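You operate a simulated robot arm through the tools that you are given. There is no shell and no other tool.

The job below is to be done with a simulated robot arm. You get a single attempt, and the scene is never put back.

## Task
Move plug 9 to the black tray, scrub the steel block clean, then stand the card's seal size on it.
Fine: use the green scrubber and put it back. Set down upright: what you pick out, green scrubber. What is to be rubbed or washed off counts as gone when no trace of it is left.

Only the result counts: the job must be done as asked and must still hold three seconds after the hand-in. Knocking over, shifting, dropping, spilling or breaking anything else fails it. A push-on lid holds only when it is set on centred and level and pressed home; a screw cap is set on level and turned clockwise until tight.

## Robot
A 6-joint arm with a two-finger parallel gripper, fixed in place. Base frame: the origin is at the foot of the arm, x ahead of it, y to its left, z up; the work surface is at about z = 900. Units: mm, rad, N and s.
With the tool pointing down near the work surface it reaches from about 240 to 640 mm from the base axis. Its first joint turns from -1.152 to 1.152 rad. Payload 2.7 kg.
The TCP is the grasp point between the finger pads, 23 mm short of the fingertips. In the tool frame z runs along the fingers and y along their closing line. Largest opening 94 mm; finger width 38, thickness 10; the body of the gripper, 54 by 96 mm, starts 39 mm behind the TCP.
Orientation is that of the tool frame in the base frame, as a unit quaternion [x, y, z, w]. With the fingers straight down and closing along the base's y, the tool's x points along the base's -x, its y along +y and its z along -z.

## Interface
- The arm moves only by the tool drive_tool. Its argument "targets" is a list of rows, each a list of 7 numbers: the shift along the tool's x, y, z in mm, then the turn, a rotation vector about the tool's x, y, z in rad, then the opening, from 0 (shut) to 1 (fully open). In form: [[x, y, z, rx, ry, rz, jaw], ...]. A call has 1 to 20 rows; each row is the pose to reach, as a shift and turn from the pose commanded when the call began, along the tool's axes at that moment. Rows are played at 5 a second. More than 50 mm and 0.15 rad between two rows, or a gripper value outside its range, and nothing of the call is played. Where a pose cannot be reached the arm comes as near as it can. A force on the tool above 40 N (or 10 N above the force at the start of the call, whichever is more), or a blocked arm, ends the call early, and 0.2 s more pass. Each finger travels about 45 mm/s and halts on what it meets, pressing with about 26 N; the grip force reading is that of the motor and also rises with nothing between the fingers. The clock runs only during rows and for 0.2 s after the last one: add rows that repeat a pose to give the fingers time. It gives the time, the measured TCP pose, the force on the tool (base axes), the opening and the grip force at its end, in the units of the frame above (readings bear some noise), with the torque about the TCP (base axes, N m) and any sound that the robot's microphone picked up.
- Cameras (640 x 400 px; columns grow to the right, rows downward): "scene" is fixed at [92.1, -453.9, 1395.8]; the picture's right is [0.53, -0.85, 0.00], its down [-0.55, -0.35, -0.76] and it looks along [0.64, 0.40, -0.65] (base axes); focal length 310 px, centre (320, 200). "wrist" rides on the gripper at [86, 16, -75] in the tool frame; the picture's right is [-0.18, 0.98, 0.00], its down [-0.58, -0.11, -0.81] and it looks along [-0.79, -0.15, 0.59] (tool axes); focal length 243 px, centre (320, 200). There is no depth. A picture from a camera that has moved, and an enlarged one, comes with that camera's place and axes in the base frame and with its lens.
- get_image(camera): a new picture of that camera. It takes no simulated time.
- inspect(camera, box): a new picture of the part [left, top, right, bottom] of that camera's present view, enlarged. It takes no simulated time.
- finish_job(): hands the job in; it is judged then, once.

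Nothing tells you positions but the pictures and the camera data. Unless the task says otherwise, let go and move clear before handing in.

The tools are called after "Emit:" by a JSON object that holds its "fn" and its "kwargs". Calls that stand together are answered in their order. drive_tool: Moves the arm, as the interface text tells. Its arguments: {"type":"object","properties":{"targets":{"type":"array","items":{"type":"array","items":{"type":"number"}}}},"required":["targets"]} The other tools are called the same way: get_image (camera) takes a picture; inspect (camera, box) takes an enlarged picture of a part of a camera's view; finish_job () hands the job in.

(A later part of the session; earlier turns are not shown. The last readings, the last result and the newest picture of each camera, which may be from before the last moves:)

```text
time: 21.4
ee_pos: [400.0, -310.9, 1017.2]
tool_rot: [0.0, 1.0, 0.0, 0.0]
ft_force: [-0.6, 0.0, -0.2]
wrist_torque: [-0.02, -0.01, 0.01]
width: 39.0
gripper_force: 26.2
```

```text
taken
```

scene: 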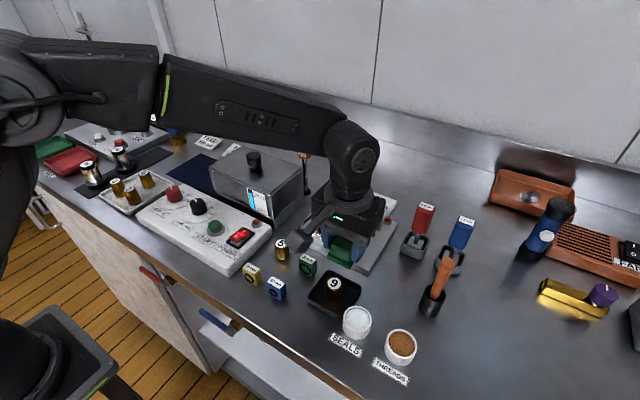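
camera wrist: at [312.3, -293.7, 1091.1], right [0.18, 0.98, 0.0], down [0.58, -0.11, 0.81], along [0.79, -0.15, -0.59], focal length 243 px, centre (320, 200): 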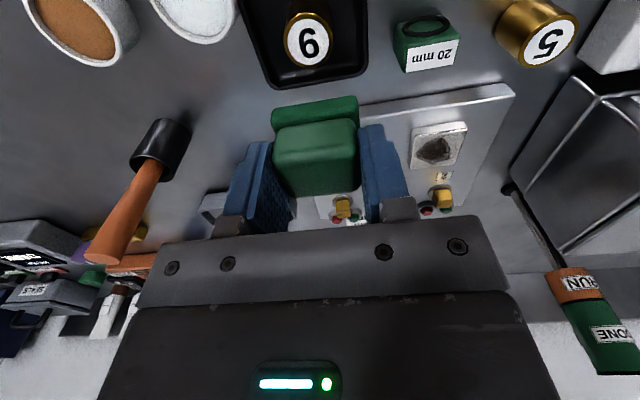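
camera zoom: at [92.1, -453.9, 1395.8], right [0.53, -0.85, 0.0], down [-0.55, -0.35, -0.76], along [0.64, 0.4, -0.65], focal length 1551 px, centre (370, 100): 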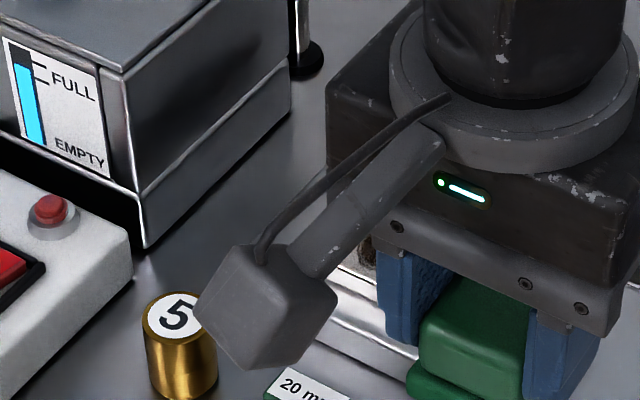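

The block's top centre is at about (478, -219.5), near z = 926. I'll go above it and come down slowly until the scrubber touches.

Emit:
{"fn": "drive_tool", "kwargs": {"targets": [[-26, 30.5, 0, 0, 0, 0, 0.2], [-52, 61, 0, 0, 0, 0, 0.2], [-78, 91.5, 0, 0, 0, 0, 0.2], [-78, 91.5, 20, 0, 0, 0, 0.2], [-78, 91.5, 40, 0, 0, 0, 0.2], [-78, 91.5, 46, 0, 0, 0, 0.2], [-78, 91.5, 46, 0, 0, 0, 0.2]]}}

Emit:
{"fn": "get_image", "kwargs": {"camera": "wrist"}}

Emit:
{"fn": "inspect", "kwargs": {"camera": "scene", "box": [270, 180, 390, 255]}}

```text
time: 23.0
ee_pos: [476.8, -217.4, 972.3]
tool_rot: [-0.001, 1.0, 0.0, 0.0]
ft_force: [0.2, -0.1, -0.1]
wrist_torque: [0.02, 0.04, 0.01]
width: 39.3
gripper_force: 26.0
```

```text
taken
camera wrist: at [390.7, -202.0, 1045.6], right [0.18, 0.98, 0.0], down [0.58, -0.11, 0.81], along [0.79, -0.15, -0.59], focal length 243 px, centre (320, 200)
```

wrist: 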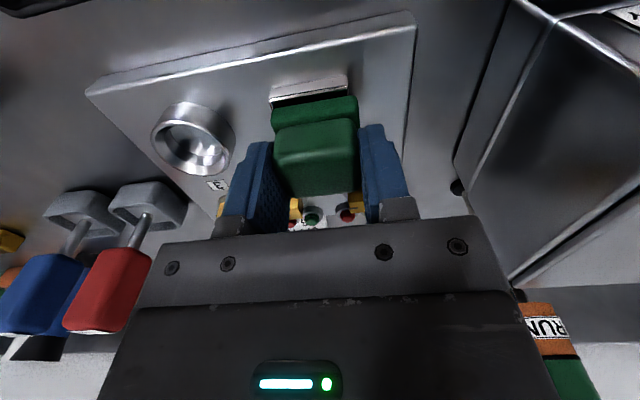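

```text
5.33 times, centred on (330, 218) of scene
camera zoom: at [92.1, -453.9, 1395.8], right [0.53, -0.85, 0.0], down [-0.55, -0.35, -0.76], along [0.64, 0.4, -0.65], focal length 1655 px, centre (267, 107)
```

zoom: 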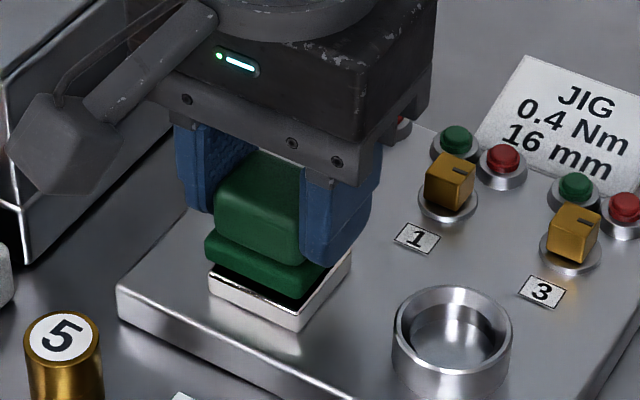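

Emit:
{"fn": "drive_tool", "kwargs": {"targets": [[0, -1.5, 2, 0, 0, 0, 0.2], [0, -1.5, 4, 0, 0, 0, 0.2], [0, -1.5, 6, 0, 0, 0, 0.2], [0, -1.5, 6, 0, 0, 0, 0.2]]}}

Emit:
{"fn": "inspect", "kwargs": {"camera": "scene", "box": [290, 200, 354, 240]}}

```text
time: 24.0
ee_pos: [478.1, -220.0, 968.2]
tool_rot: [0.001, 1.0, -0.002, 0.003]
ft_force: [-0.5, 2.3, 22.3]
wrist_torque: [0.06, 0.01, 0.03]
width: 39.5
gripper_force: 25.6
```

```text
10.00 times, centred on (322, 220) of scene
camera zoom: at [91.8, -453.7, 1395.9], right [0.53, -0.85, 0.0], down [-0.55, -0.35, -0.76], along [0.64, 0.4, -0.65], focal length 3103 px, centre (300, 0)
```

zoom: 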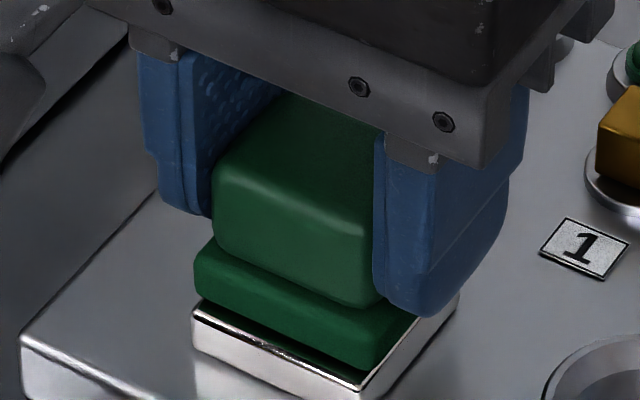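

The scrubber is on the block with about 22 N. I'll ease off slightly and scrub back and forth in both directions.

Emit:
{"fn": "drive_tool", "kwargs": {"targets": [[0, 0, -1, 0, 0, 0, 0.2], [8, 0, -1, 0, 0, 0, 0.2], [0, 0, -1, 0, 0, 0, 0.2], [-8, 0, -1, 0, 0, 0, 0.2], [0, 0, -1, 0, 0, 0, 0.2], [8, 4, -1, 0, 0, 0, 0.2], [0, 4, -1, 0, 0, 0, 0.2], [-8, 4, -1, 0, 0, 0, 0.2], [0, 0, -1, 0, 0, 0, 0.2], [8, -4, -1, 0, 0, 0, 0.2], [0, -4, -1, 0, 0, 0, 0.2], [-8, -4, -1, 0, 0, 0, 0.2], [0, 0, -1, 0, 0, 0, 0.2]]}}

```text
time: 26.8
ee_pos: [477.1, -217.5, 967.2]
tool_rot: [0.0, 1.0, 0.0, 0.001]
ft_force: [4.0, -2.1, 14.1]
wrist_torque: [-0.14, -0.17, 0.0]
width: 39.3
gripper_force: 26.1
```

Emit:
{"fn": "drive_tool", "kwargs": {"targets": [[0, 8, 0, 0, 0, 0, 0.2], [0, 0, 0, 0, 0, 0, 0.2], [0, -8, 0, 0, 0, 0, 0.2], [5, -8, 0, 0, 0, 0, 0.2], [5, 0, 0, 0, 0, 0, 0.2], [5, 8, 0, 0, 0, 0, 0.2], [10, 8, 0, 0, 0, 0, 0.2], [10, 0, 0, 0, 0, 0, 0.2], [10, -8, 0, 0, 0, 0, 0.2], [0, -8, 0, 0, 0, 0, 0.2], [-6, -8, 0, 0, 0, 0, 0.2], [-6, 0, 0, 0, 0, 0, 0.2], [-6, 8, 0, 0, 0, 0, 0.2], [-12, 8, 0, 0, 0, 0, 0.2], [-12, 0, 0, 0, 0, 0, 0.2], [-12, -8, 0, 0, 0, 0, 0.2], [0, 0, 0, 0, 0, 0, 0.2]]}}

Emit:
{"fn": "get_image", "kwargs": {"camera": "wrist"}}

```text
time: 30.4
ee_pos: [477.6, -219.0, 966.2]
tool_rot: [0.001, 1.0, -0.001, 0.001]
ft_force: [2.7, -2.7, 11.2]
wrist_torque: [-0.03, -0.14, -0.02]
width: 39.2
gripper_force: 25.6
```

```text
taken
camera wrist: at [390.9, -203.6, 1040.7], right [0.18, 0.98, 0.0], down [0.58, -0.11, 0.81], along [0.79, -0.15, -0.59], focal length 243 px, centre (320, 200)
```

wrist: 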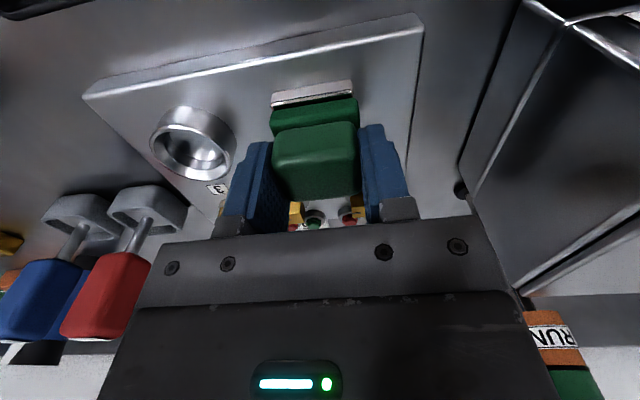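

Now I'll lift and stand off to check the block.

Emit:
{"fn": "drive_tool", "kwargs": {"targets": [[0, 0, -20, 0, 0, 0, 0.2], [0, 0, -50, 0, 0, 0, 0.2], [26, -30, -50, 0, 0, 0, 0.2], [52, -60, -50, 0, 0, 0, 0.2], [78, -91, -50, 0, 0, 0, 0.2], [78, -91, -50, 0, 0, 0, 0.2]]}}

Emit:
{"fn": "inspect", "kwargs": {"camera": "wrist", "box": [400, 100, 480, 150]}}

Emit:
{"fn": "inspect", "kwargs": {"camera": "wrist", "box": [240, 70, 400, 170]}}

```text
time: 31.8
ee_pos: [398.2, -309.6, 1017.4]
tool_rot: [0.0, 1.0, 0.0, 0.0]
ft_force: [-0.2, -0.3, -0.4]
wrist_torque: [0.0, 0.0, 0.0]
width: 39.2
gripper_force: 25.5
```

```text
8.00 times, centred on (440, 125) of wrist
camera zoom: at [312.2, -294.2, 1090.1], right [0.18, 0.98, 0.0], down [0.58, -0.11, 0.81], along [0.79, -0.15, -0.59], focal length 1941 px, centre (-640, 800)
```

zoom: 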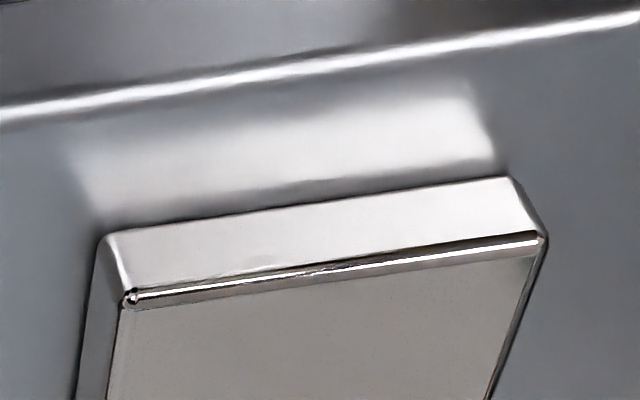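

```text
4.00 times, centred on (320, 120) of wrist
camera zoom: at [312.2, -294.2, 1090.1], right [0.18, 0.98, 0.0], down [0.58, -0.11, 0.81], along [0.79, -0.15, -0.59], focal length 970 px, centre (320, 520)
```

zoom: 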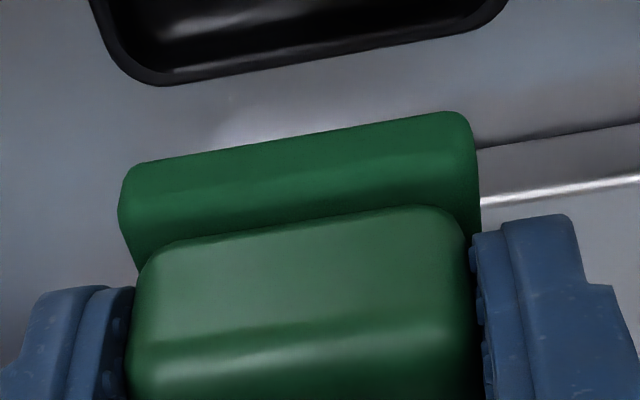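

Emit:
{"fn": "inspect", "kwargs": {"camera": "wrist", "box": [400, 115, 480, 175]}}

Emit:
{"fn": "get_image", "kwargs": {"camera": "wrist"}}

Emit:
{"fn": "inspect", "kwargs": {"camera": "scene", "box": [280, 180, 400, 255]}}

```text
6.67 times, centred on (440, 145) of wrist
camera zoom: at [312.2, -294.2, 1090.1], right [0.18, 0.98, 0.0], down [0.58, -0.11, 0.81], along [0.79, -0.15, -0.59], focal length 1618 px, centre (-480, 567)
```

zoom: 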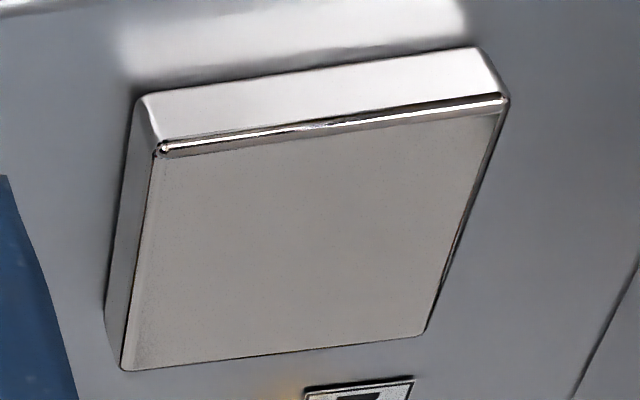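

```text
taken
camera wrist: at [312.2, -294.2, 1090.1], right [0.18, 0.98, 0.0], down [0.58, -0.11, 0.81], along [0.79, -0.15, -0.59], focal length 243 px, centre (320, 200)
```

wrist: 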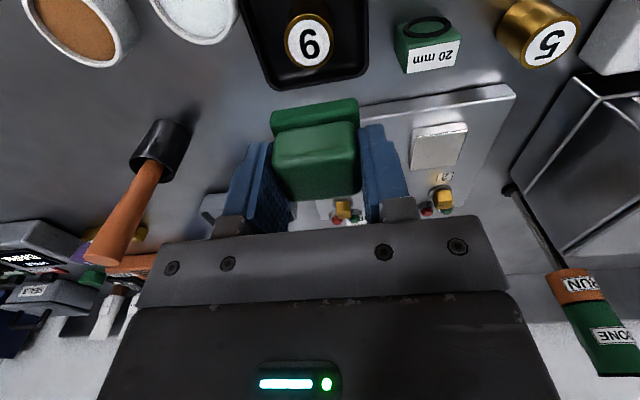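

```text
5.33 times, centred on (340, 218) of scene
camera zoom: at [92.1, -454.0, 1395.8], right [0.53, -0.85, 0.0], down [-0.55, -0.35, -0.76], along [0.64, 0.4, -0.65], focal length 1655 px, centre (213, 107)
```

zoom: 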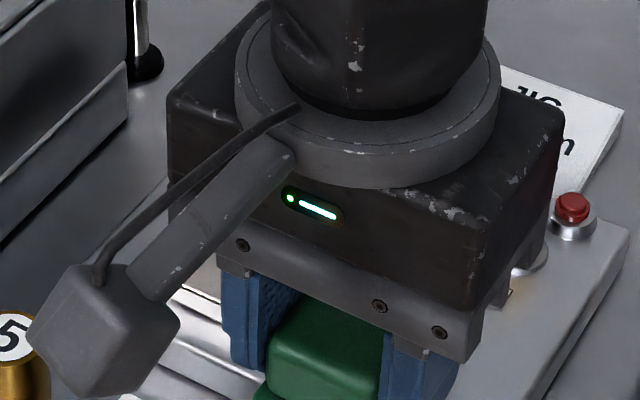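

Emit:
{"fn": "inspect", "kwargs": {"camera": "wrist", "box": [408, 118, 472, 158]}}

Emit:
{"fn": "inspect", "kwargs": {"camera": "wrist", "box": [440, 118, 472, 138]}}

Emit:
{"fn": "inspect", "kwargs": {"camera": "wrist", "box": [408, 148, 440, 168]}}

```text
10.00 times, centred on (440, 138) of wrist
camera zoom: at [312.2, -294.2, 1090.1], right [0.18, 0.98, 0.0], down [0.58, -0.11, 0.81], along [0.79, -0.15, -0.59], focal length 2426 px, centre (-880, 820)
```

zoom: 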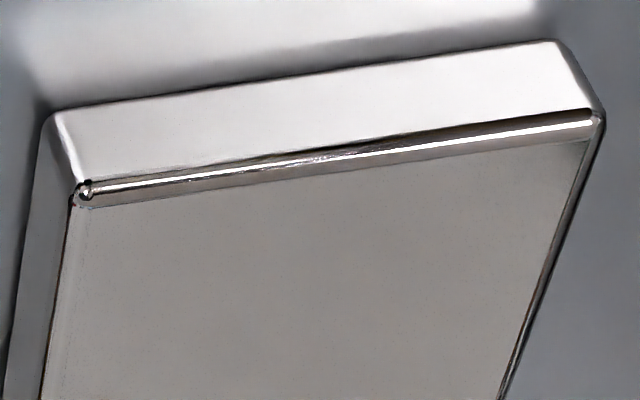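

```text
16.00 times, centred on (456, 128) of wrist
camera zoom: at [312.2, -294.2, 1090.1], right [0.18, 0.98, 0.0], down [0.58, -0.11, 0.81], along [0.79, -0.15, -0.59], focal length 3882 px, centre (-1856, 1352)
```

zoom: 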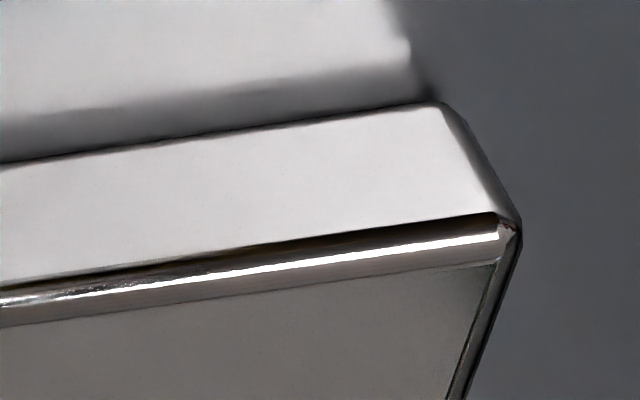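

```text
16.00 times, centred on (424, 158) of wrist
camera zoom: at [312.2, -294.2, 1090.1], right [0.18, 0.98, 0.0], down [0.58, -0.11, 0.81], along [0.79, -0.15, -0.59], focal length 3882 px, centre (-1344, 872)
```

zoom: 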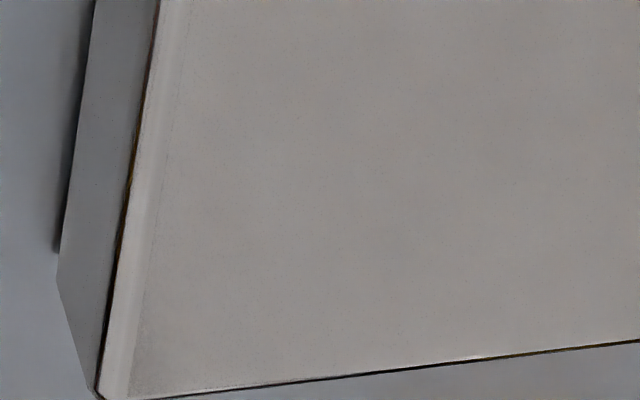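

The mark is gone as far as I can see. I'll do one more light pass to be sure no trace is left.

Emit:
{"fn": "drive_tool", "kwargs": {"targets": [[-26, 30, 0, 0, 0, 0, 0.2], [-52, 60, 0, 0, 0, 0, 0.2], [-78, 90, 0, 0, 0, 0, 0.2], [-78, 90, 30, 0, 0, 0, 0.2], [-78, 90, 46, 0, 0, 0, 0.2], [-78, 90, 50, 0, 0, 0, 0.2], [-78, 90, 50, 0, 0, 0, 0.2]]}}

Emit:
{"fn": "drive_tool", "kwargs": {"targets": [[0, 9, 0, 0, 0, 0, 0.2], [0, 0, 0, 0, 0, 0, 0.2], [0, -9, 0, 0, 0, 0, 0.2], [6, -9, 0, 0, 0, 0, 0.2], [6, 0, 0, 0, 0, 0, 0.2], [6, 9, 0, 0, 0, 0, 0.2], [12, 9, 0, 0, 0, 0, 0.2], [12, 0, 0, 0, 0, 0, 0.2], [12, -9, 0, 0, 0, 0, 0.2], [0, -9, 0, 0, 0, 0, 0.2], [-7, -9, 0, 0, 0, 0, 0.2], [-7, 0, 0, 0, 0, 0, 0.2], [-7, 9, 0, 0, 0, 0, 0.2], [-13, 9, 0, 0, 0, 0, 0.2], [-13, 0, 0, 0, 0, 0, 0.2], [-13, -9, 0, 0, 0, 0, 0.2], [0, 0, 0, 0, 0, 0, 0.2]]}}

Emit:
{"fn": "drive_tool", "kwargs": {"targets": [[0, 0, -20, 0, 0, 0, 0.2], [0, 0, -50, 0, 0, 0, 0.2], [26, -30, -50, 0, 0, 0, 0.2], [52, -60, -50, 0, 0, 0, 0.2], [78, -90, -50, 0, 0, 0, 0.2], [78, -90, -50, 0, 0, 0, 0.2]]}}

Emit:
{"fn": "inspect", "kwargs": {"camera": "wrist", "box": [400, 115, 480, 175]}}

Emit:
{"fn": "get_image", "kwargs": {"camera": "wrist"}}

```text
time: 33.4
ee_pos: [476.7, -219.4, 966.6]
tool_rot: [0.0, 1.0, 0.0, -0.001]
ft_force: [-1.1, 1.6, 4.3]
wrist_torque: [-0.01, -0.03, -0.01]
width: 39.3
gripper_force: 26.0
```

```text
time: 37.0
ee_pos: [475.5, -220.7, 966.1]
tool_rot: [-0.001, 1.0, 0.001, -0.001]
ft_force: [0.9, -1.1, 3.1]
wrist_torque: [-0.06, -0.09, 0.0]
width: 39.1
gripper_force: 25.9
```

```text
time: 38.4
ee_pos: [399.4, -310.8, 1016.5]
tool_rot: [0.0, 1.0, 0.0, 0.0]
ft_force: [-0.8, -0.2, -0.4]
wrist_torque: [0.02, 0.0, 0.03]
width: 39.3
gripper_force: 25.9
```

```text
6.67 times, centred on (440, 145) of wrist
camera zoom: at [312.8, -293.9, 1091.0], right [0.18, 0.98, 0.0], down [0.58, -0.11, 0.81], along [0.79, -0.15, -0.59], focal length 1618 px, centre (-480, 567)
```

zoom: 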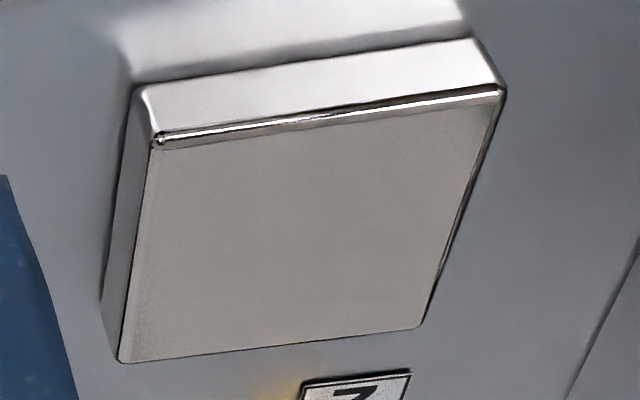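

```text
taken
camera wrist: at [312.8, -293.9, 1091.0], right [0.18, 0.98, 0.0], down [0.58, -0.11, 0.81], along [0.79, -0.15, -0.59], focal length 243 px, centre (320, 200)
```

wrist: 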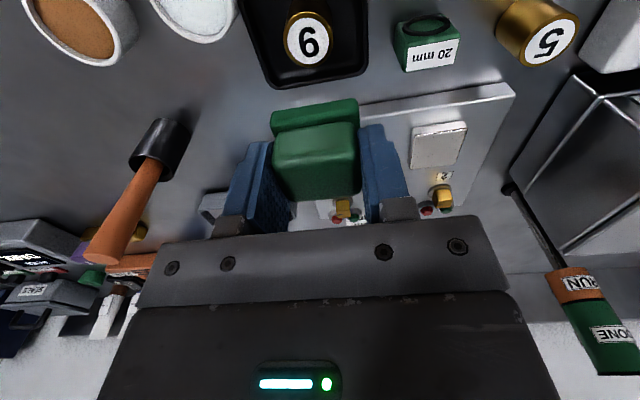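

The block is clean. Now I'll take the scrubber back to exactly where I picked it up.

Emit:
{"fn": "drive_tool", "kwargs": {"targets": [[-19, -39, 0, 0, 0, 0, 0.2], [-38, -79, 0, 0, 0, 0, 0.2], [-38, -79, 30, 0, 0, 0, 0.2], [-38, -79, 60, 0, 0, 0, 0.2], [-38, -79, 74, 0, 0, 0, 0.2], [-38, -79, 76.5, 0, 0, 0, 0.2], [-38, -79, 76.5, 0, 0, 0, 0.2]]}}

Emit:
{"fn": "inspect", "kwargs": {"camera": "scene", "box": [330, 210, 490, 310]}}

```text
time: 40.0
ee_pos: [437.8, -388.4, 939.2]
tool_rot: [0.0, 1.0, 0.0, 0.0]
ft_force: [1.1, -0.1, -0.7]
wrist_torque: [-0.01, 0.0, -0.01]
width: 38.8
gripper_force: 25.6
```

```text
4.00 times, centred on (410, 260) of scene
camera zoom: at [92.1, -454.0, 1395.8], right [0.53, -0.85, 0.0], down [-0.55, -0.35, -0.76], along [0.64, 0.4, -0.65], focal length 1241 px, centre (-40, -40)
```

zoom: 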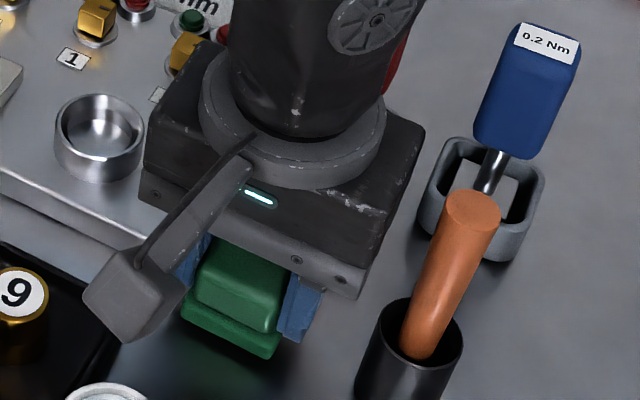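

Emit:
{"fn": "drive_tool", "kwargs": {"targets": [[0, 0, 1, 0, 0, 0, 0.2], [0, 0, 2, 0, 0, 0, 0.2], [0, 0, 2.8, 0, 0, 0, 0.2], [0, 0, 2.8, 0, 0, 0, 0.2]]}}

```text
time: 41.0
ee_pos: [437.3, -390.3, 936.3]
tool_rot: [0.0, 1.0, 0.0, -0.001]
ft_force: [-0.8, -0.3, -0.5]
wrist_torque: [-0.04, 0.0, 0.02]
width: 39.3
gripper_force: 25.9
```

Emit:
{"fn": "drive_tool", "kwargs": {"targets": [[0, 0, 0.7, 0, 0, 0, 0.2], [0, 0, 1.4, 0, 0, 0, 0.2], [0, 0, 1.4, 0, 0, 0, 0.2]]}}

```text
time: 41.8
ee_pos: [437.6, -389.3, 936.3]
tool_rot: [-0.001, 1.0, 0.0, -0.001]
ft_force: [0.6, -1.0, -0.2]
wrist_torque: [0.05, -0.01, 0.01]
width: 39.3
gripper_force: 26.6
```

Emit:
{"fn": "drive_tool", "kwargs": {"targets": [[0, 0, 0.7, 0, 0, 0, 0.2], [0, 0, 1.4, 0, 0, 0, 0.2], [0, 0, 1.4, 0, 0, 0, 0.2]]}}

Emit:
{"fn": "inspect", "kwargs": {"camera": "scene", "box": [370, 260, 418, 310]}}

```text
time: 42.6
ee_pos: [437.3, -389.3, 934.5]
tool_rot: [0.001, 1.0, 0.0, -0.001]
ft_force: [0.6, 0.9, 2.2]
wrist_torque: [0.05, -0.03, 0.01]
width: 39.3
gripper_force: 26.0
```

```text
8.00 times, centred on (394, 285) of scene
camera zoom: at [92.1, -453.9, 1395.8], right [0.53, -0.85, 0.0], down [-0.55, -0.35, -0.76], along [0.64, 0.4, -0.65], focal length 2482 px, centre (-272, -480)
```

zoom: 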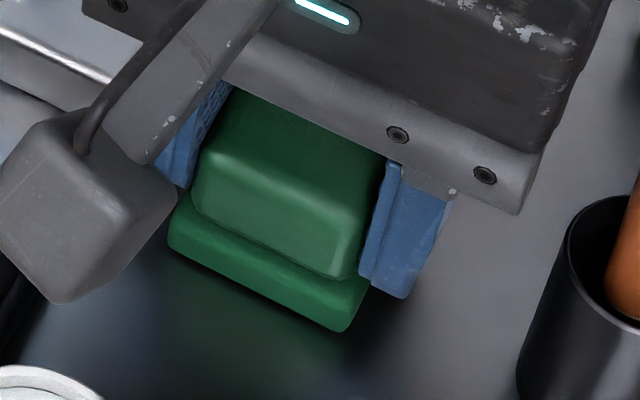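

The scrubber is just touching the bench. I'll release and retreat straight up.

Emit:
{"fn": "drive_tool", "kwargs": {"targets": [[0, 0, 0.4, 0, 0, 0, 0.2], [0, 0, 0.4, 0, 0, 0, 0.5], [0, 0, 0.4, 0, 0, 0, 0.6], [0, 0, 0.4, 0, 0, 0, 0.6], [0, 0, -10, 0, 0, 0, 0.6], [0, 0, -40, 0, 0, 0, 0.6], [0, 0, -80, 0, 0, 0, 0.6], [0, 0, -110, 0, 0, 0, 0.6], [0, 0, -110, 0, 0, 0, 0.6]]}}

Emit:
{"fn": "get_image", "kwargs": {"camera": "wrist"}}

Emit:
{"fn": "inspect", "kwargs": {"camera": "scene", "box": [350, 230, 450, 330]}}

```text
time: 44.6
ee_pos: [436.2, -388.9, 1044.7]
tool_rot: [0.0, 1.0, 0.0, 0.001]
ft_force: [-0.7, 0.8, 0.1]
wrist_torque: [0.02, 0.0, 0.02]
width: 56.5
gripper_force: 0.0
```

```text
taken
camera wrist: at [350.1, -373.5, 1119.1], right [0.18, 0.98, 0.0], down [0.58, -0.11, 0.81], along [0.79, -0.15, -0.59], focal length 243 px, centre (320, 200)
```

wrist: 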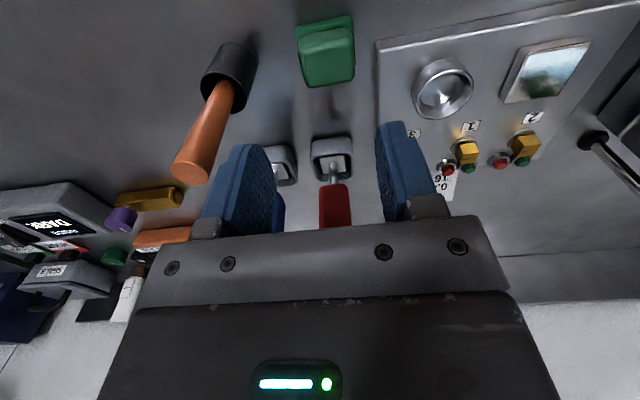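

```text
4.00 times, centred on (400, 280) of scene
camera zoom: at [92.1, -453.9, 1395.8], right [0.53, -0.85, 0.0], down [-0.55, -0.35, -0.76], along [0.64, 0.4, -0.65], focal length 1241 px, centre (0, -120)
```

zoom: 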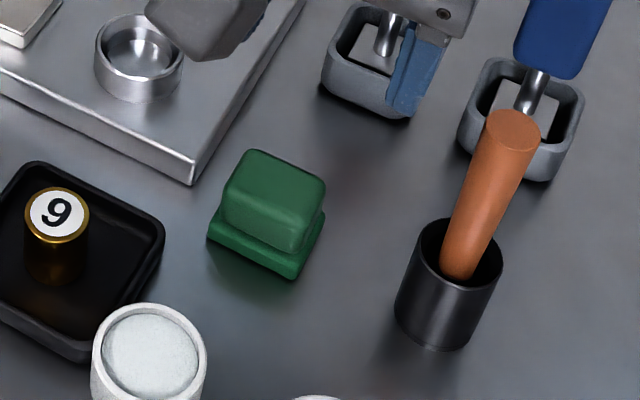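

The scrubber was back in place before I let go, but the opening fingers dragged it about 6–7 mm in +y. I'll go back down and nudge it into place by closing slowly to just its own width, then opening gently.

Emit:
{"fn": "drive_tool", "kwargs": {"targets": [[0, 0, 30, 0, 0, 0, 0.76], [0, 0, 60, 0, 0, 0, 0.76], [0, 0, 90, 0, 0, 0, 0.76], [0, 0, 106, 0, 0, 0, 0.76], [0, 0, 107, 0, 0, 0, 0.76], [0, 0, 107, 0, 0, 0, 0.76]]}}

Emit:
{"fn": "drive_tool", "kwargs": {"targets": [[0, 0, 0, 0, 0, 0, 0.7], [0, 0, 0, 0, 0, 0, 0.64], [0, 0, 0, 0, 0, 0, 0.6], [0, 0, 0, 0, 0, 0, 0.57], [0, 0, 0, 0, 0, 0, 0.54], [0, 0, 0, 0, 0, 0, 0.51], [0, 0, 0, 0, 0, 0, 0.49], [0, 0, 0, 0, 0, 0, 0.47], [0, 0, 0, 0, 0, 0, 0.45], [0, 0, 0, 0, 0, 0, 0.435], [0, 0, 0, 0, 0, 0, 0.425], [0, 0, 0, 0, 0, 0, 0.42], [0, 0, 0, 0, 0, 0, 0.42]]}}

Emit:
{"fn": "inspect", "kwargs": {"camera": "scene", "box": [350, 230, 450, 330]}}

```text
time: 46.0
ee_pos: [437.5, -389.5, 943.3]
tool_rot: [-0.001, 1.0, -0.002, 0.002]
ft_force: [-2.5, 2.8, 3.8]
wrist_torque: [0.29, 0.07, 0.15]
width: 72.5
gripper_force: 1.0
stopped in row 6: the force on the tool passed its limit at 41 N (the readings are from after the stop); the commanded pose is now the measured one
```

```text
time: 48.8
ee_pos: [438.5, -390.7, 943.0]
tool_rot: [-0.001, 1.0, -0.003, 0.003]
ft_force: [-0.5, 0.6, 0.6]
wrist_torque: [0.0, 0.02, 0.01]
width: 39.9
gripper_force: 0.2
```

```text
4.00 times, centred on (400, 280) of scene
camera zoom: at [92.1, -453.9, 1395.8], right [0.53, -0.85, 0.0], down [-0.55, -0.35, -0.76], along [0.64, 0.4, -0.65], focal length 1241 px, centre (0, -120)
```

zoom: 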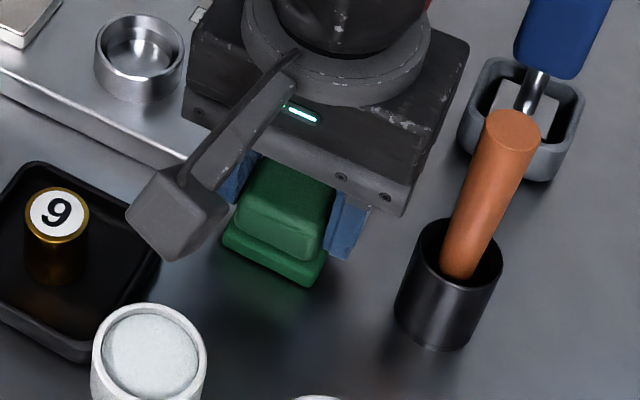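

I see what happened. With the jaws that wide, the +y fingertip caught the edge of the jig plate at y ≈ -349. The scrubber is now back at its original spot. I'll open only a little, rise, and then check that the jig didn't move.

Emit:
{"fn": "drive_tool", "kwargs": {"targets": [[0, 0, 0, 0, 0, 0, 0.43], [0, 0, 0, 0, 0, 0, 0.45], [0, 0, 0, 0, 0, 0, 0.48], [0, 0, 0, 0, 0, 0, 0.5], [0, 0, 0, 0, 0, 0, 0.5], [0, 0, -10, -0.003, 0.003, 0.001, 0.5], [0, 0, -40, -0.006, 0.006, 0.002, 0.5], [0, 0, -80, -0.006, 0.006, 0.002, 0.5], [0, 0, -110, -0.006, 0.006, 0.002, 0.5], [0, 0, -110, -0.006, 0.006, 0.002, 0.5]]}}

Emit:
{"fn": "get_image", "kwargs": {"camera": "wrist"}}

Emit:
{"fn": "inspect", "kwargs": {"camera": "scene", "box": [350, 230, 450, 330]}}

Emit:
{"fn": "inspect", "kwargs": {"camera": "scene", "box": [290, 180, 410, 280]}}

```text
time: 51.0
ee_pos: [436.4, -389.9, 1052.7]
tool_rot: [0.001, 1.0, 0.0, -0.001]
ft_force: [0.3, -0.4, 1.1]
wrist_torque: [-0.03, -0.02, 0.0]
width: 46.6
gripper_force: 0.0
```

```text
taken
camera wrist: at [350.4, -374.3, 1126.7], right [0.18, 0.98, 0.0], down [0.58, -0.11, 0.81], along [0.79, -0.15, -0.59], focal length 243 px, centre (320, 200)
```

wrist: 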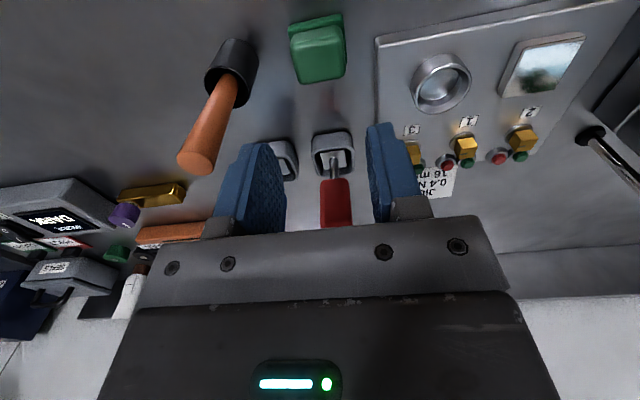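

```text
4.00 times, centred on (400, 280) of scene
camera zoom: at [92.1, -453.9, 1395.8], right [0.53, -0.85, 0.0], down [-0.55, -0.35, -0.76], along [0.64, 0.4, -0.65], focal length 1241 px, centre (0, -120)
```

zoom: 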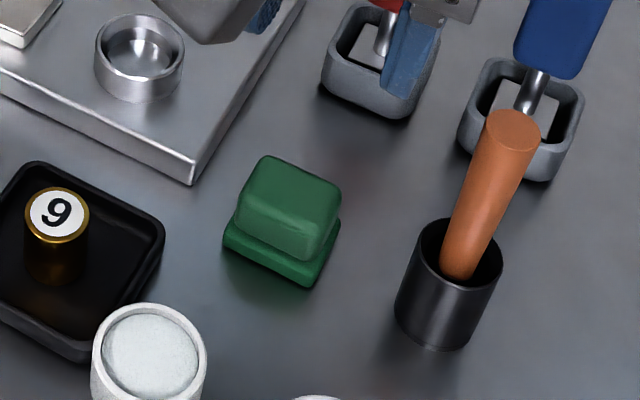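

```text
4.00 times, centred on (350, 230) of scene
camera zoom: at [92.1, -453.9, 1395.8], right [0.53, -0.85, 0.0], down [-0.55, -0.35, -0.76], along [0.64, 0.4, -0.65], focal length 1241 px, centre (200, 80)
```

zoom: 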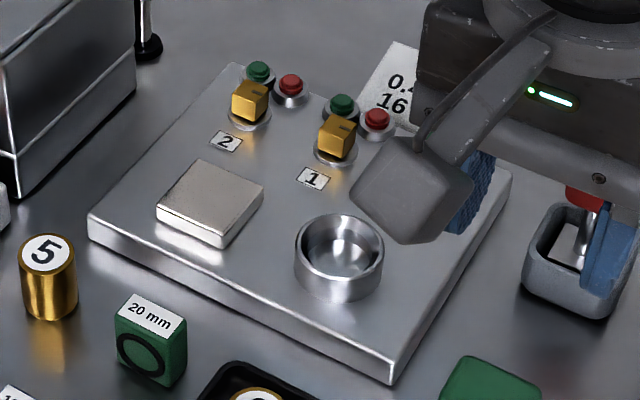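

The jig is where it was, the block is clean, and the scrubber is exactly back in place. Now for the 16 mm yellow seal near (318, -165): I'll hover over it.

Emit:
{"fn": "drive_tool", "kwargs": {"targets": [[20, 37.5, 0, 0, 0, 0, 0.5], [40, 75, 0, 0, 0, 0, 0.5], [60, 112.5, 0, 0, 0, 0, 0.5], [80, 150, 0, 0, 0, 0, 0.5], [100, 187.5, 0, 0, 0, 0, 0.5], [118.4, 225, 0, 0, 0, 0, 0.5], [118.4, 225, 35, 0, 0, 0, 0.5], [118.4, 225, 60, 0, 0, 0, 0.5], [118.4, 225, 60, 0, 0, 0, 0.5]]}}

Emit:
{"fn": "get_image", "kwargs": {"camera": "wrist"}}

Emit:
{"fn": "inspect", "kwargs": {"camera": "scene", "box": [200, 210, 320, 310]}}

```text
time: 53.0
ee_pos: [318.5, -165.4, 992.2]
tool_rot: [0.001, 1.0, 0.0, 0.0]
ft_force: [0.3, 0.5, -0.3]
wrist_torque: [-0.04, 0.02, -0.02]
width: 46.9
gripper_force: 0.1
```

```text
taken
camera wrist: at [231.7, -149.5, 1066.5], right [0.19, 0.98, 0.0], down [0.58, -0.11, 0.81], along [0.79, -0.15, -0.59], focal length 243 px, centre (320, 200)
```

wrist: 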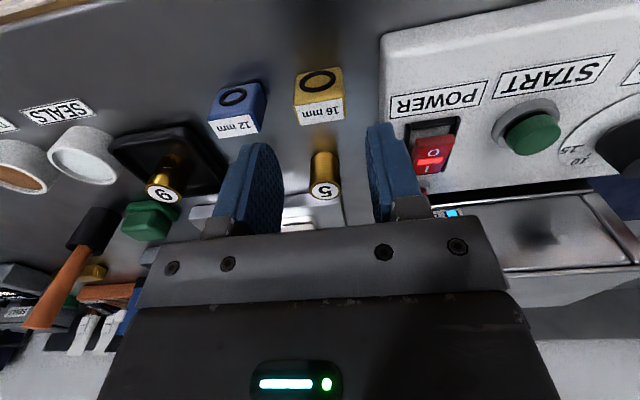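

```text
4.00 times, centred on (260, 260) of scene
camera zoom: at [92.1, -453.9, 1395.8], right [0.53, -0.85, 0.0], down [-0.55, -0.35, -0.76], along [0.64, 0.4, -0.65], focal length 1241 px, centre (560, -40)
```

zoom: 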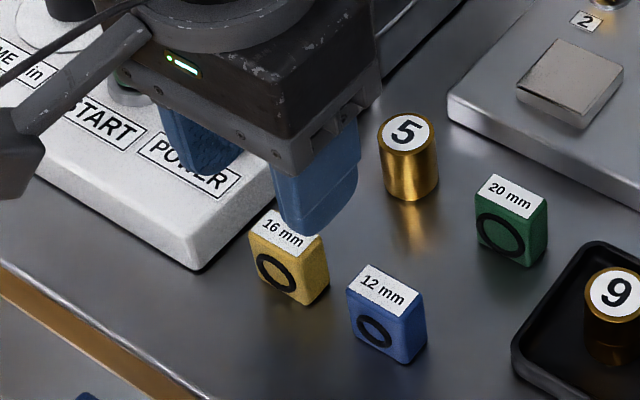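

The alignment is within 1 mm in y and about 2 mm in x, and there's room on both sides. I'll narrow the opening, go down around the yellow seal, then close gently.

Emit:
{"fn": "drive_tool", "kwargs": {"targets": [[-2, 0.5, 10, 0, 0, 0, 0.45], [-2, 0.5, 30, 0, 0, 0, 0.45], [-2, 0.5, 45, 0, 0, 0, 0.45], [-2, 0.5, 45, 0, 0, 0, 0.45]]}}

Emit:
{"fn": "get_image", "kwargs": {"camera": "wrist"}}

Emit:
{"fn": "inspect", "kwargs": {"camera": "scene", "box": [200, 210, 320, 310]}}

```text
time: 54.0
ee_pos: [320.6, -164.5, 946.6]
tool_rot: [0.0, 1.0, 0.001, -0.001]
ft_force: [0.3, -0.3, 0.1]
wrist_torque: [0.0, 0.02, -0.02]
width: 42.3
gripper_force: 0.0
```

```text
taken
camera wrist: at [234.4, -148.7, 1021.7], right [0.18, 0.98, 0.0], down [0.58, -0.11, 0.81], along [0.79, -0.15, -0.59], focal length 243 px, centre (320, 200)
```

wrist: 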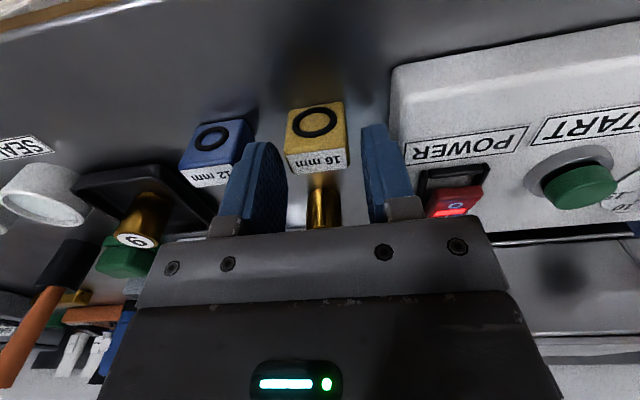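

```text
4.00 times, centred on (260, 260) of scene
camera zoom: at [92.1, -453.9, 1395.8], right [0.53, -0.85, 0.0], down [-0.55, -0.35, -0.76], along [0.64, 0.4, -0.65], focal length 1241 px, centre (560, -40)
```

zoom: 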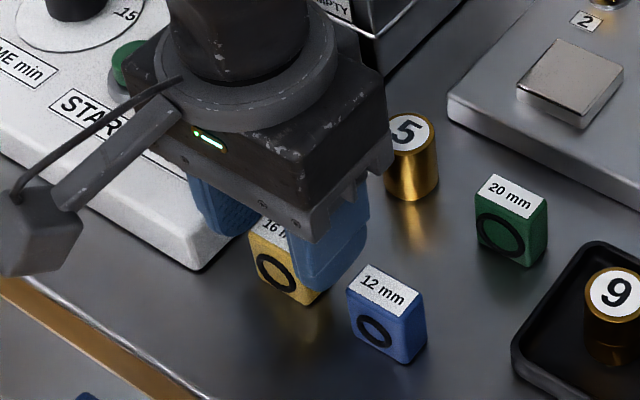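

Emit:
{"fn": "drive_tool", "kwargs": {"targets": [[0, -0.8, 8, 0, 0, 0, 0.45], [0, -0.8, 15, 0, 0, 0, 0.45], [0, -0.8, 15, 0, 0, 0, 0.42], [0, -0.8, 15, 0, 0, 0, 0.38], [0, -0.8, 15, 0, 0, 0, 0.35], [0, -0.8, 15, 0, 0, 0, 0.32], [0, -0.8, 15, 0, 0, 0, 0.28], [0, -0.8, 15, 0, 0, 0, 0.15], [0, -0.8, 15, 0, 0, 0, 0.15], [0, -0.8, 15, 0, 0, 0, 0.15]]}}

Emit:
{"fn": "get_image", "kwargs": {"camera": "wrist"}}

```text
time: 56.2
ee_pos: [320.8, -166.2, 933.6]
tool_rot: [0.001, 1.0, 0.0, -0.001]
ft_force: [0.6, -0.1, 0.2]
wrist_torque: [0.01, 0.01, 0.01]
width: 31.1
gripper_force: 26.6
```

```text
taken
camera wrist: at [234.5, -149.7, 1007.0], right [0.18, 0.98, 0.0], down [0.58, -0.11, 0.81], along [0.79, -0.15, -0.59], focal length 243 px, centre (320, 200)
```

wrist: 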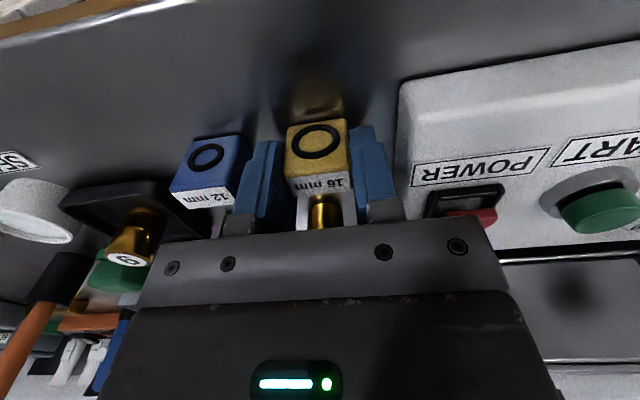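

I have the yellow seal at 31 mm width. I'll lift straight up, carry it over plug 5 and hover above the clean block at (474.5, -220.7).

Emit:
{"fn": "drive_tool", "kwargs": {"targets": [[0, 0, -10, 0, 0, 0, 0.15], [0, 0, -45, 0, 0, 0, 0.15], [0, 0, -90, 0, 0, 0, 0.15], [-5, -30, -90, 0, 0, 0, 0.15], [-45, -48, -90, 0, 0, 0, 0.15], [-85, -52, -90, 0, 0, 0, 0.15], [-125, -54.5, -90, 0, 0, 0, 0.15], [-154, -54.5, -90, 0, 0, 0, 0.15], [-154, -54.5, -60, 0, 0, 0, 0.15], [-154, -54.5, -45, 0, 0, 0, 0.15], [-154, -54.5, -45, 0, 0, 0, 0.15]]}}

Emit:
{"fn": "get_image", "kwargs": {"camera": "wrist"}}

Emit:
{"fn": "inspect", "kwargs": {"camera": "wrist", "box": [240, 60, 400, 180]}}

Emit:
{"fn": "inspect", "kwargs": {"camera": "scene", "box": [280, 180, 400, 255]}}

Emit:
{"fn": "inspect", "kwargs": {"camera": "scene", "box": [200, 210, 320, 310]}}

```text
time: 58.6
ee_pos: [474.4, -220.3, 975.6]
tool_rot: [0.0, 1.0, 0.0, -0.001]
ft_force: [-0.1, -0.1, 0.2]
wrist_torque: [0.0, -0.01, -0.01]
width: 31.1
gripper_force: 26.3
```

```text
taken
camera wrist: at [388.4, -204.3, 1051.2], right [0.19, 0.98, 0.0], down [0.58, -0.11, 0.81], along [0.79, -0.15, -0.59], focal length 243 px, centre (320, 200)
```

wrist: 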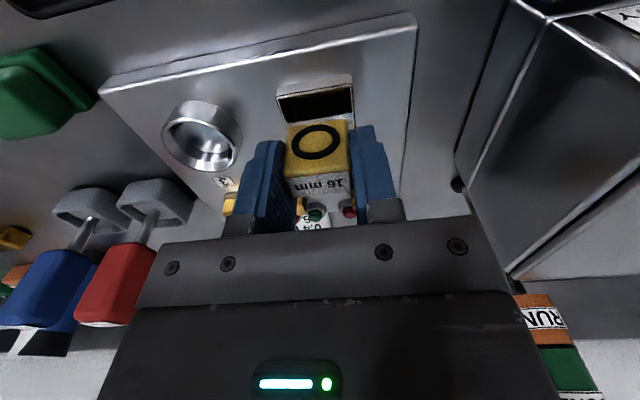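

```text
3.33 times, centred on (320, 120) of wrist
camera zoom: at [388.4, -204.3, 1051.2], right [0.19, 0.98, 0.0], down [0.58, -0.11, 0.81], along [0.79, -0.15, -0.59], focal length 809 px, centre (320, 467)
```

zoom: 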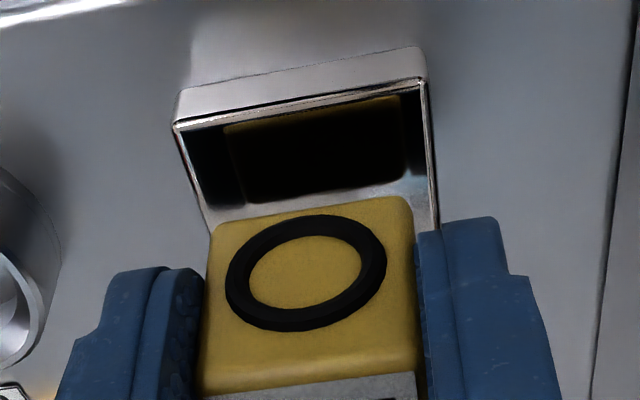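

```text
5.33 times, centred on (340, 218) of scene
camera zoom: at [92.1, -454.0, 1395.8], right [0.53, -0.85, 0.0], down [-0.55, -0.35, -0.76], along [0.64, 0.4, -0.65], focal length 1655 px, centre (213, 107)
```

zoom: 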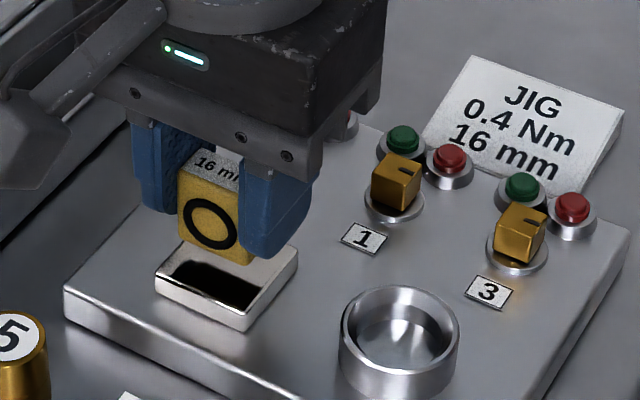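

```text
4.00 times, centred on (260, 260) of scene
camera zoom: at [92.1, -454.0, 1395.8], right [0.53, -0.85, 0.0], down [-0.55, -0.35, -0.76], along [0.64, 0.4, -0.65], focal length 1241 px, centre (560, -40)
```

zoom: 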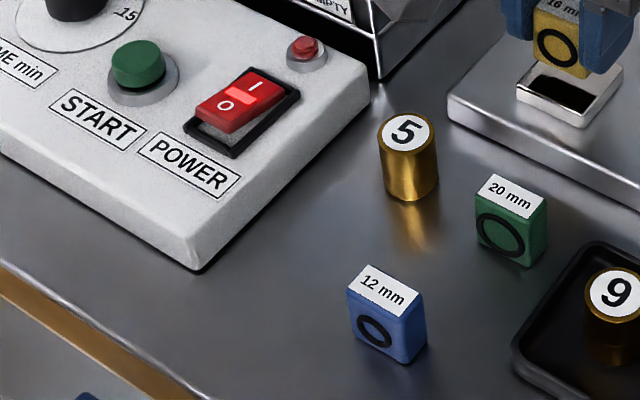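

The seal hangs centred over the block, which now reflects like a mirror, so it's clean. I'll lower the last few millimetres with force checks.

Emit:
{"fn": "drive_tool", "kwargs": {"targets": [[-1.5, 0.5, 4, 0, 0, 0, 0.15], [-1.5, 0.5, 8, 0, 0, 0, 0.15], [-1.5, 0.5, 9, 0, 0, 0, 0.15], [-1.5, 0.5, 9, 0, 0, 0, 0.15]]}}

Emit:
{"fn": "inspect", "kwargs": {"camera": "scene", "box": [290, 195, 354, 245]}}

```text
time: 59.6
ee_pos: [476.6, -219.1, 967.3]
tool_rot: [0.0, 1.0, 0.001, -0.001]
ft_force: [0.0, 0.1, -0.3]
wrist_torque: [-0.02, 0.0, 0.0]
width: 31.1
gripper_force: 26.2
```

```text
8.00 times, centred on (322, 220) of scene
camera zoom: at [92.1, -454.0, 1395.8], right [0.53, -0.85, 0.0], down [-0.55, -0.35, -0.76], along [0.64, 0.4, -0.65], focal length 2482 px, centre (304, 40)
```

zoom: 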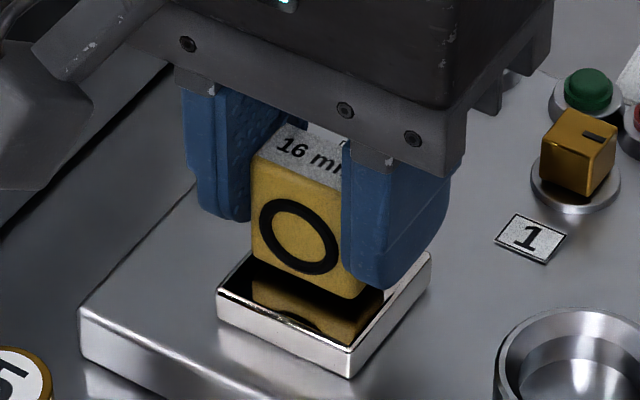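

Emit:
{"fn": "drive_tool", "kwargs": {"targets": [[0, 0, 1, 0, 0, 0, 0.15], [0, 0, 1.8, 0, 0, 0, 0.15], [0, 0, 1.8, 0, 0, 0, 0.15]]}}

Emit:
{"fn": "drive_tool", "kwargs": {"targets": [[0, 0, 0.7, 0, 0, 0, 0.15], [0, 0, 0.7, 0, 0, 0, 0.15]]}}

Emit:
{"fn": "inspect", "kwargs": {"camera": "scene", "box": [290, 195, 354, 245]}}

```text
time: 60.4
ee_pos: [474.6, -219.7, 966.5]
tool_rot: [0.001, 1.0, 0.0, -0.001]
ft_force: [-0.3, 0.4, -0.2]
wrist_torque: [-0.05, -0.02, -0.02]
width: 31.1
gripper_force: 25.5
```

```text
time: 61.0
ee_pos: [476.8, -218.4, 966.0]
tool_rot: [0.001, 1.0, -0.001, -0.001]
ft_force: [0.2, 0.4, -1.2]
wrist_torque: [0.04, 0.01, -0.01]
width: 31.0
gripper_force: 26.1
```

```text
8.00 times, centred on (322, 220) of scene
camera zoom: at [92.1, -453.9, 1395.8], right [0.53, -0.85, 0.0], down [-0.55, -0.35, -0.76], along [0.64, 0.4, -0.65], focal length 2482 px, centre (304, 40)
```

zoom: 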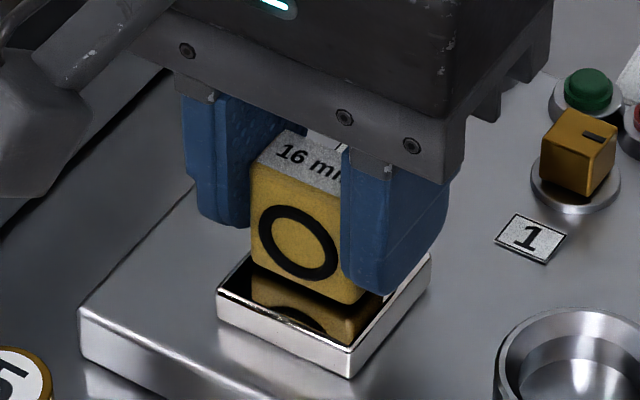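

Emit:
{"fn": "drive_tool", "kwargs": {"targets": [[0, 0, 0.7, 0, 0, 0, 0.15], [0, 0, 0.7, 0, 0, 0, 0.15]]}}

Emit:
{"fn": "drive_tool", "kwargs": {"targets": [[0, 0, 0.7, 0, 0, 0, 0.15], [0, 0, 0.7, 0, 0, 0, 0.15]]}}

Emit:
{"fn": "inspect", "kwargs": {"camera": "scene", "box": [290, 195, 354, 245]}}

```text
time: 61.6
ee_pos: [476.0, -218.7, 964.8]
tool_rot: [0.001, 1.0, 0.0, -0.001]
ft_force: [-0.7, 0.8, 0.6]
wrist_torque: [0.03, 0.02, 0.05]
width: 31.2
gripper_force: 26.2
```

```text
time: 62.2
ee_pos: [476.5, -220.3, 964.4]
tool_rot: [0.0, 1.0, 0.0, 0.0]
ft_force: [-0.6, 0.8, 0.8]
wrist_torque: [0.01, -0.01, 0.0]
width: 30.9
gripper_force: 26.1
```

```text
8.00 times, centred on (322, 220) of scene
camera zoom: at [92.1, -453.9, 1395.8], right [0.53, -0.85, 0.0], down [-0.55, -0.35, -0.76], along [0.64, 0.4, -0.65], focal length 2482 px, centre (304, 40)
```

zoom: 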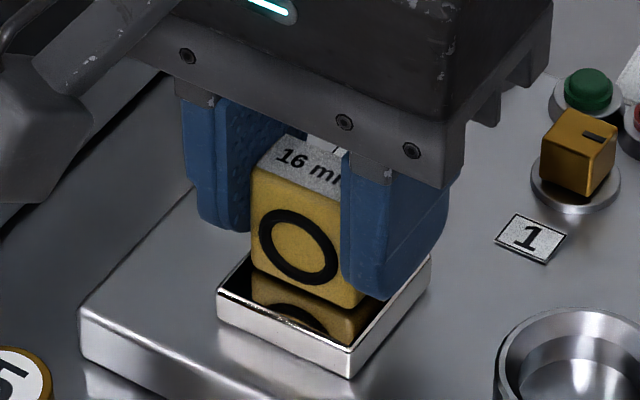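

Emit:
{"fn": "drive_tool", "kwargs": {"targets": [[0, 0, 0.5, 0, 0, 0, 0.15], [0, 0, 0.5, 0, 0, 0, 0.15]]}}

Emit:
{"fn": "drive_tool", "kwargs": {"targets": [[0, 0, 0.5, 0, 0, 0, 0.15], [0, 0, 0.5, 0, 0, 0, 0.15]]}}

```text
time: 62.8
ee_pos: [475.8, -219.1, 964.4]
tool_rot: [0.0, 1.0, 0.0, 0.0]
ft_force: [-3.1, 0.3, 6.5]
wrist_torque: [0.02, 0.12, -0.02]
width: 30.9
gripper_force: 25.8
```

```text
time: 63.4
ee_pos: [475.3, -219.5, 964.7]
tool_rot: [-0.001, 1.0, 0.0, 0.0]
ft_force: [-3.1, -0.3, 12.0]
wrist_torque: [0.0, 0.08, 0.0]
width: 31.0
gripper_force: 26.4
```

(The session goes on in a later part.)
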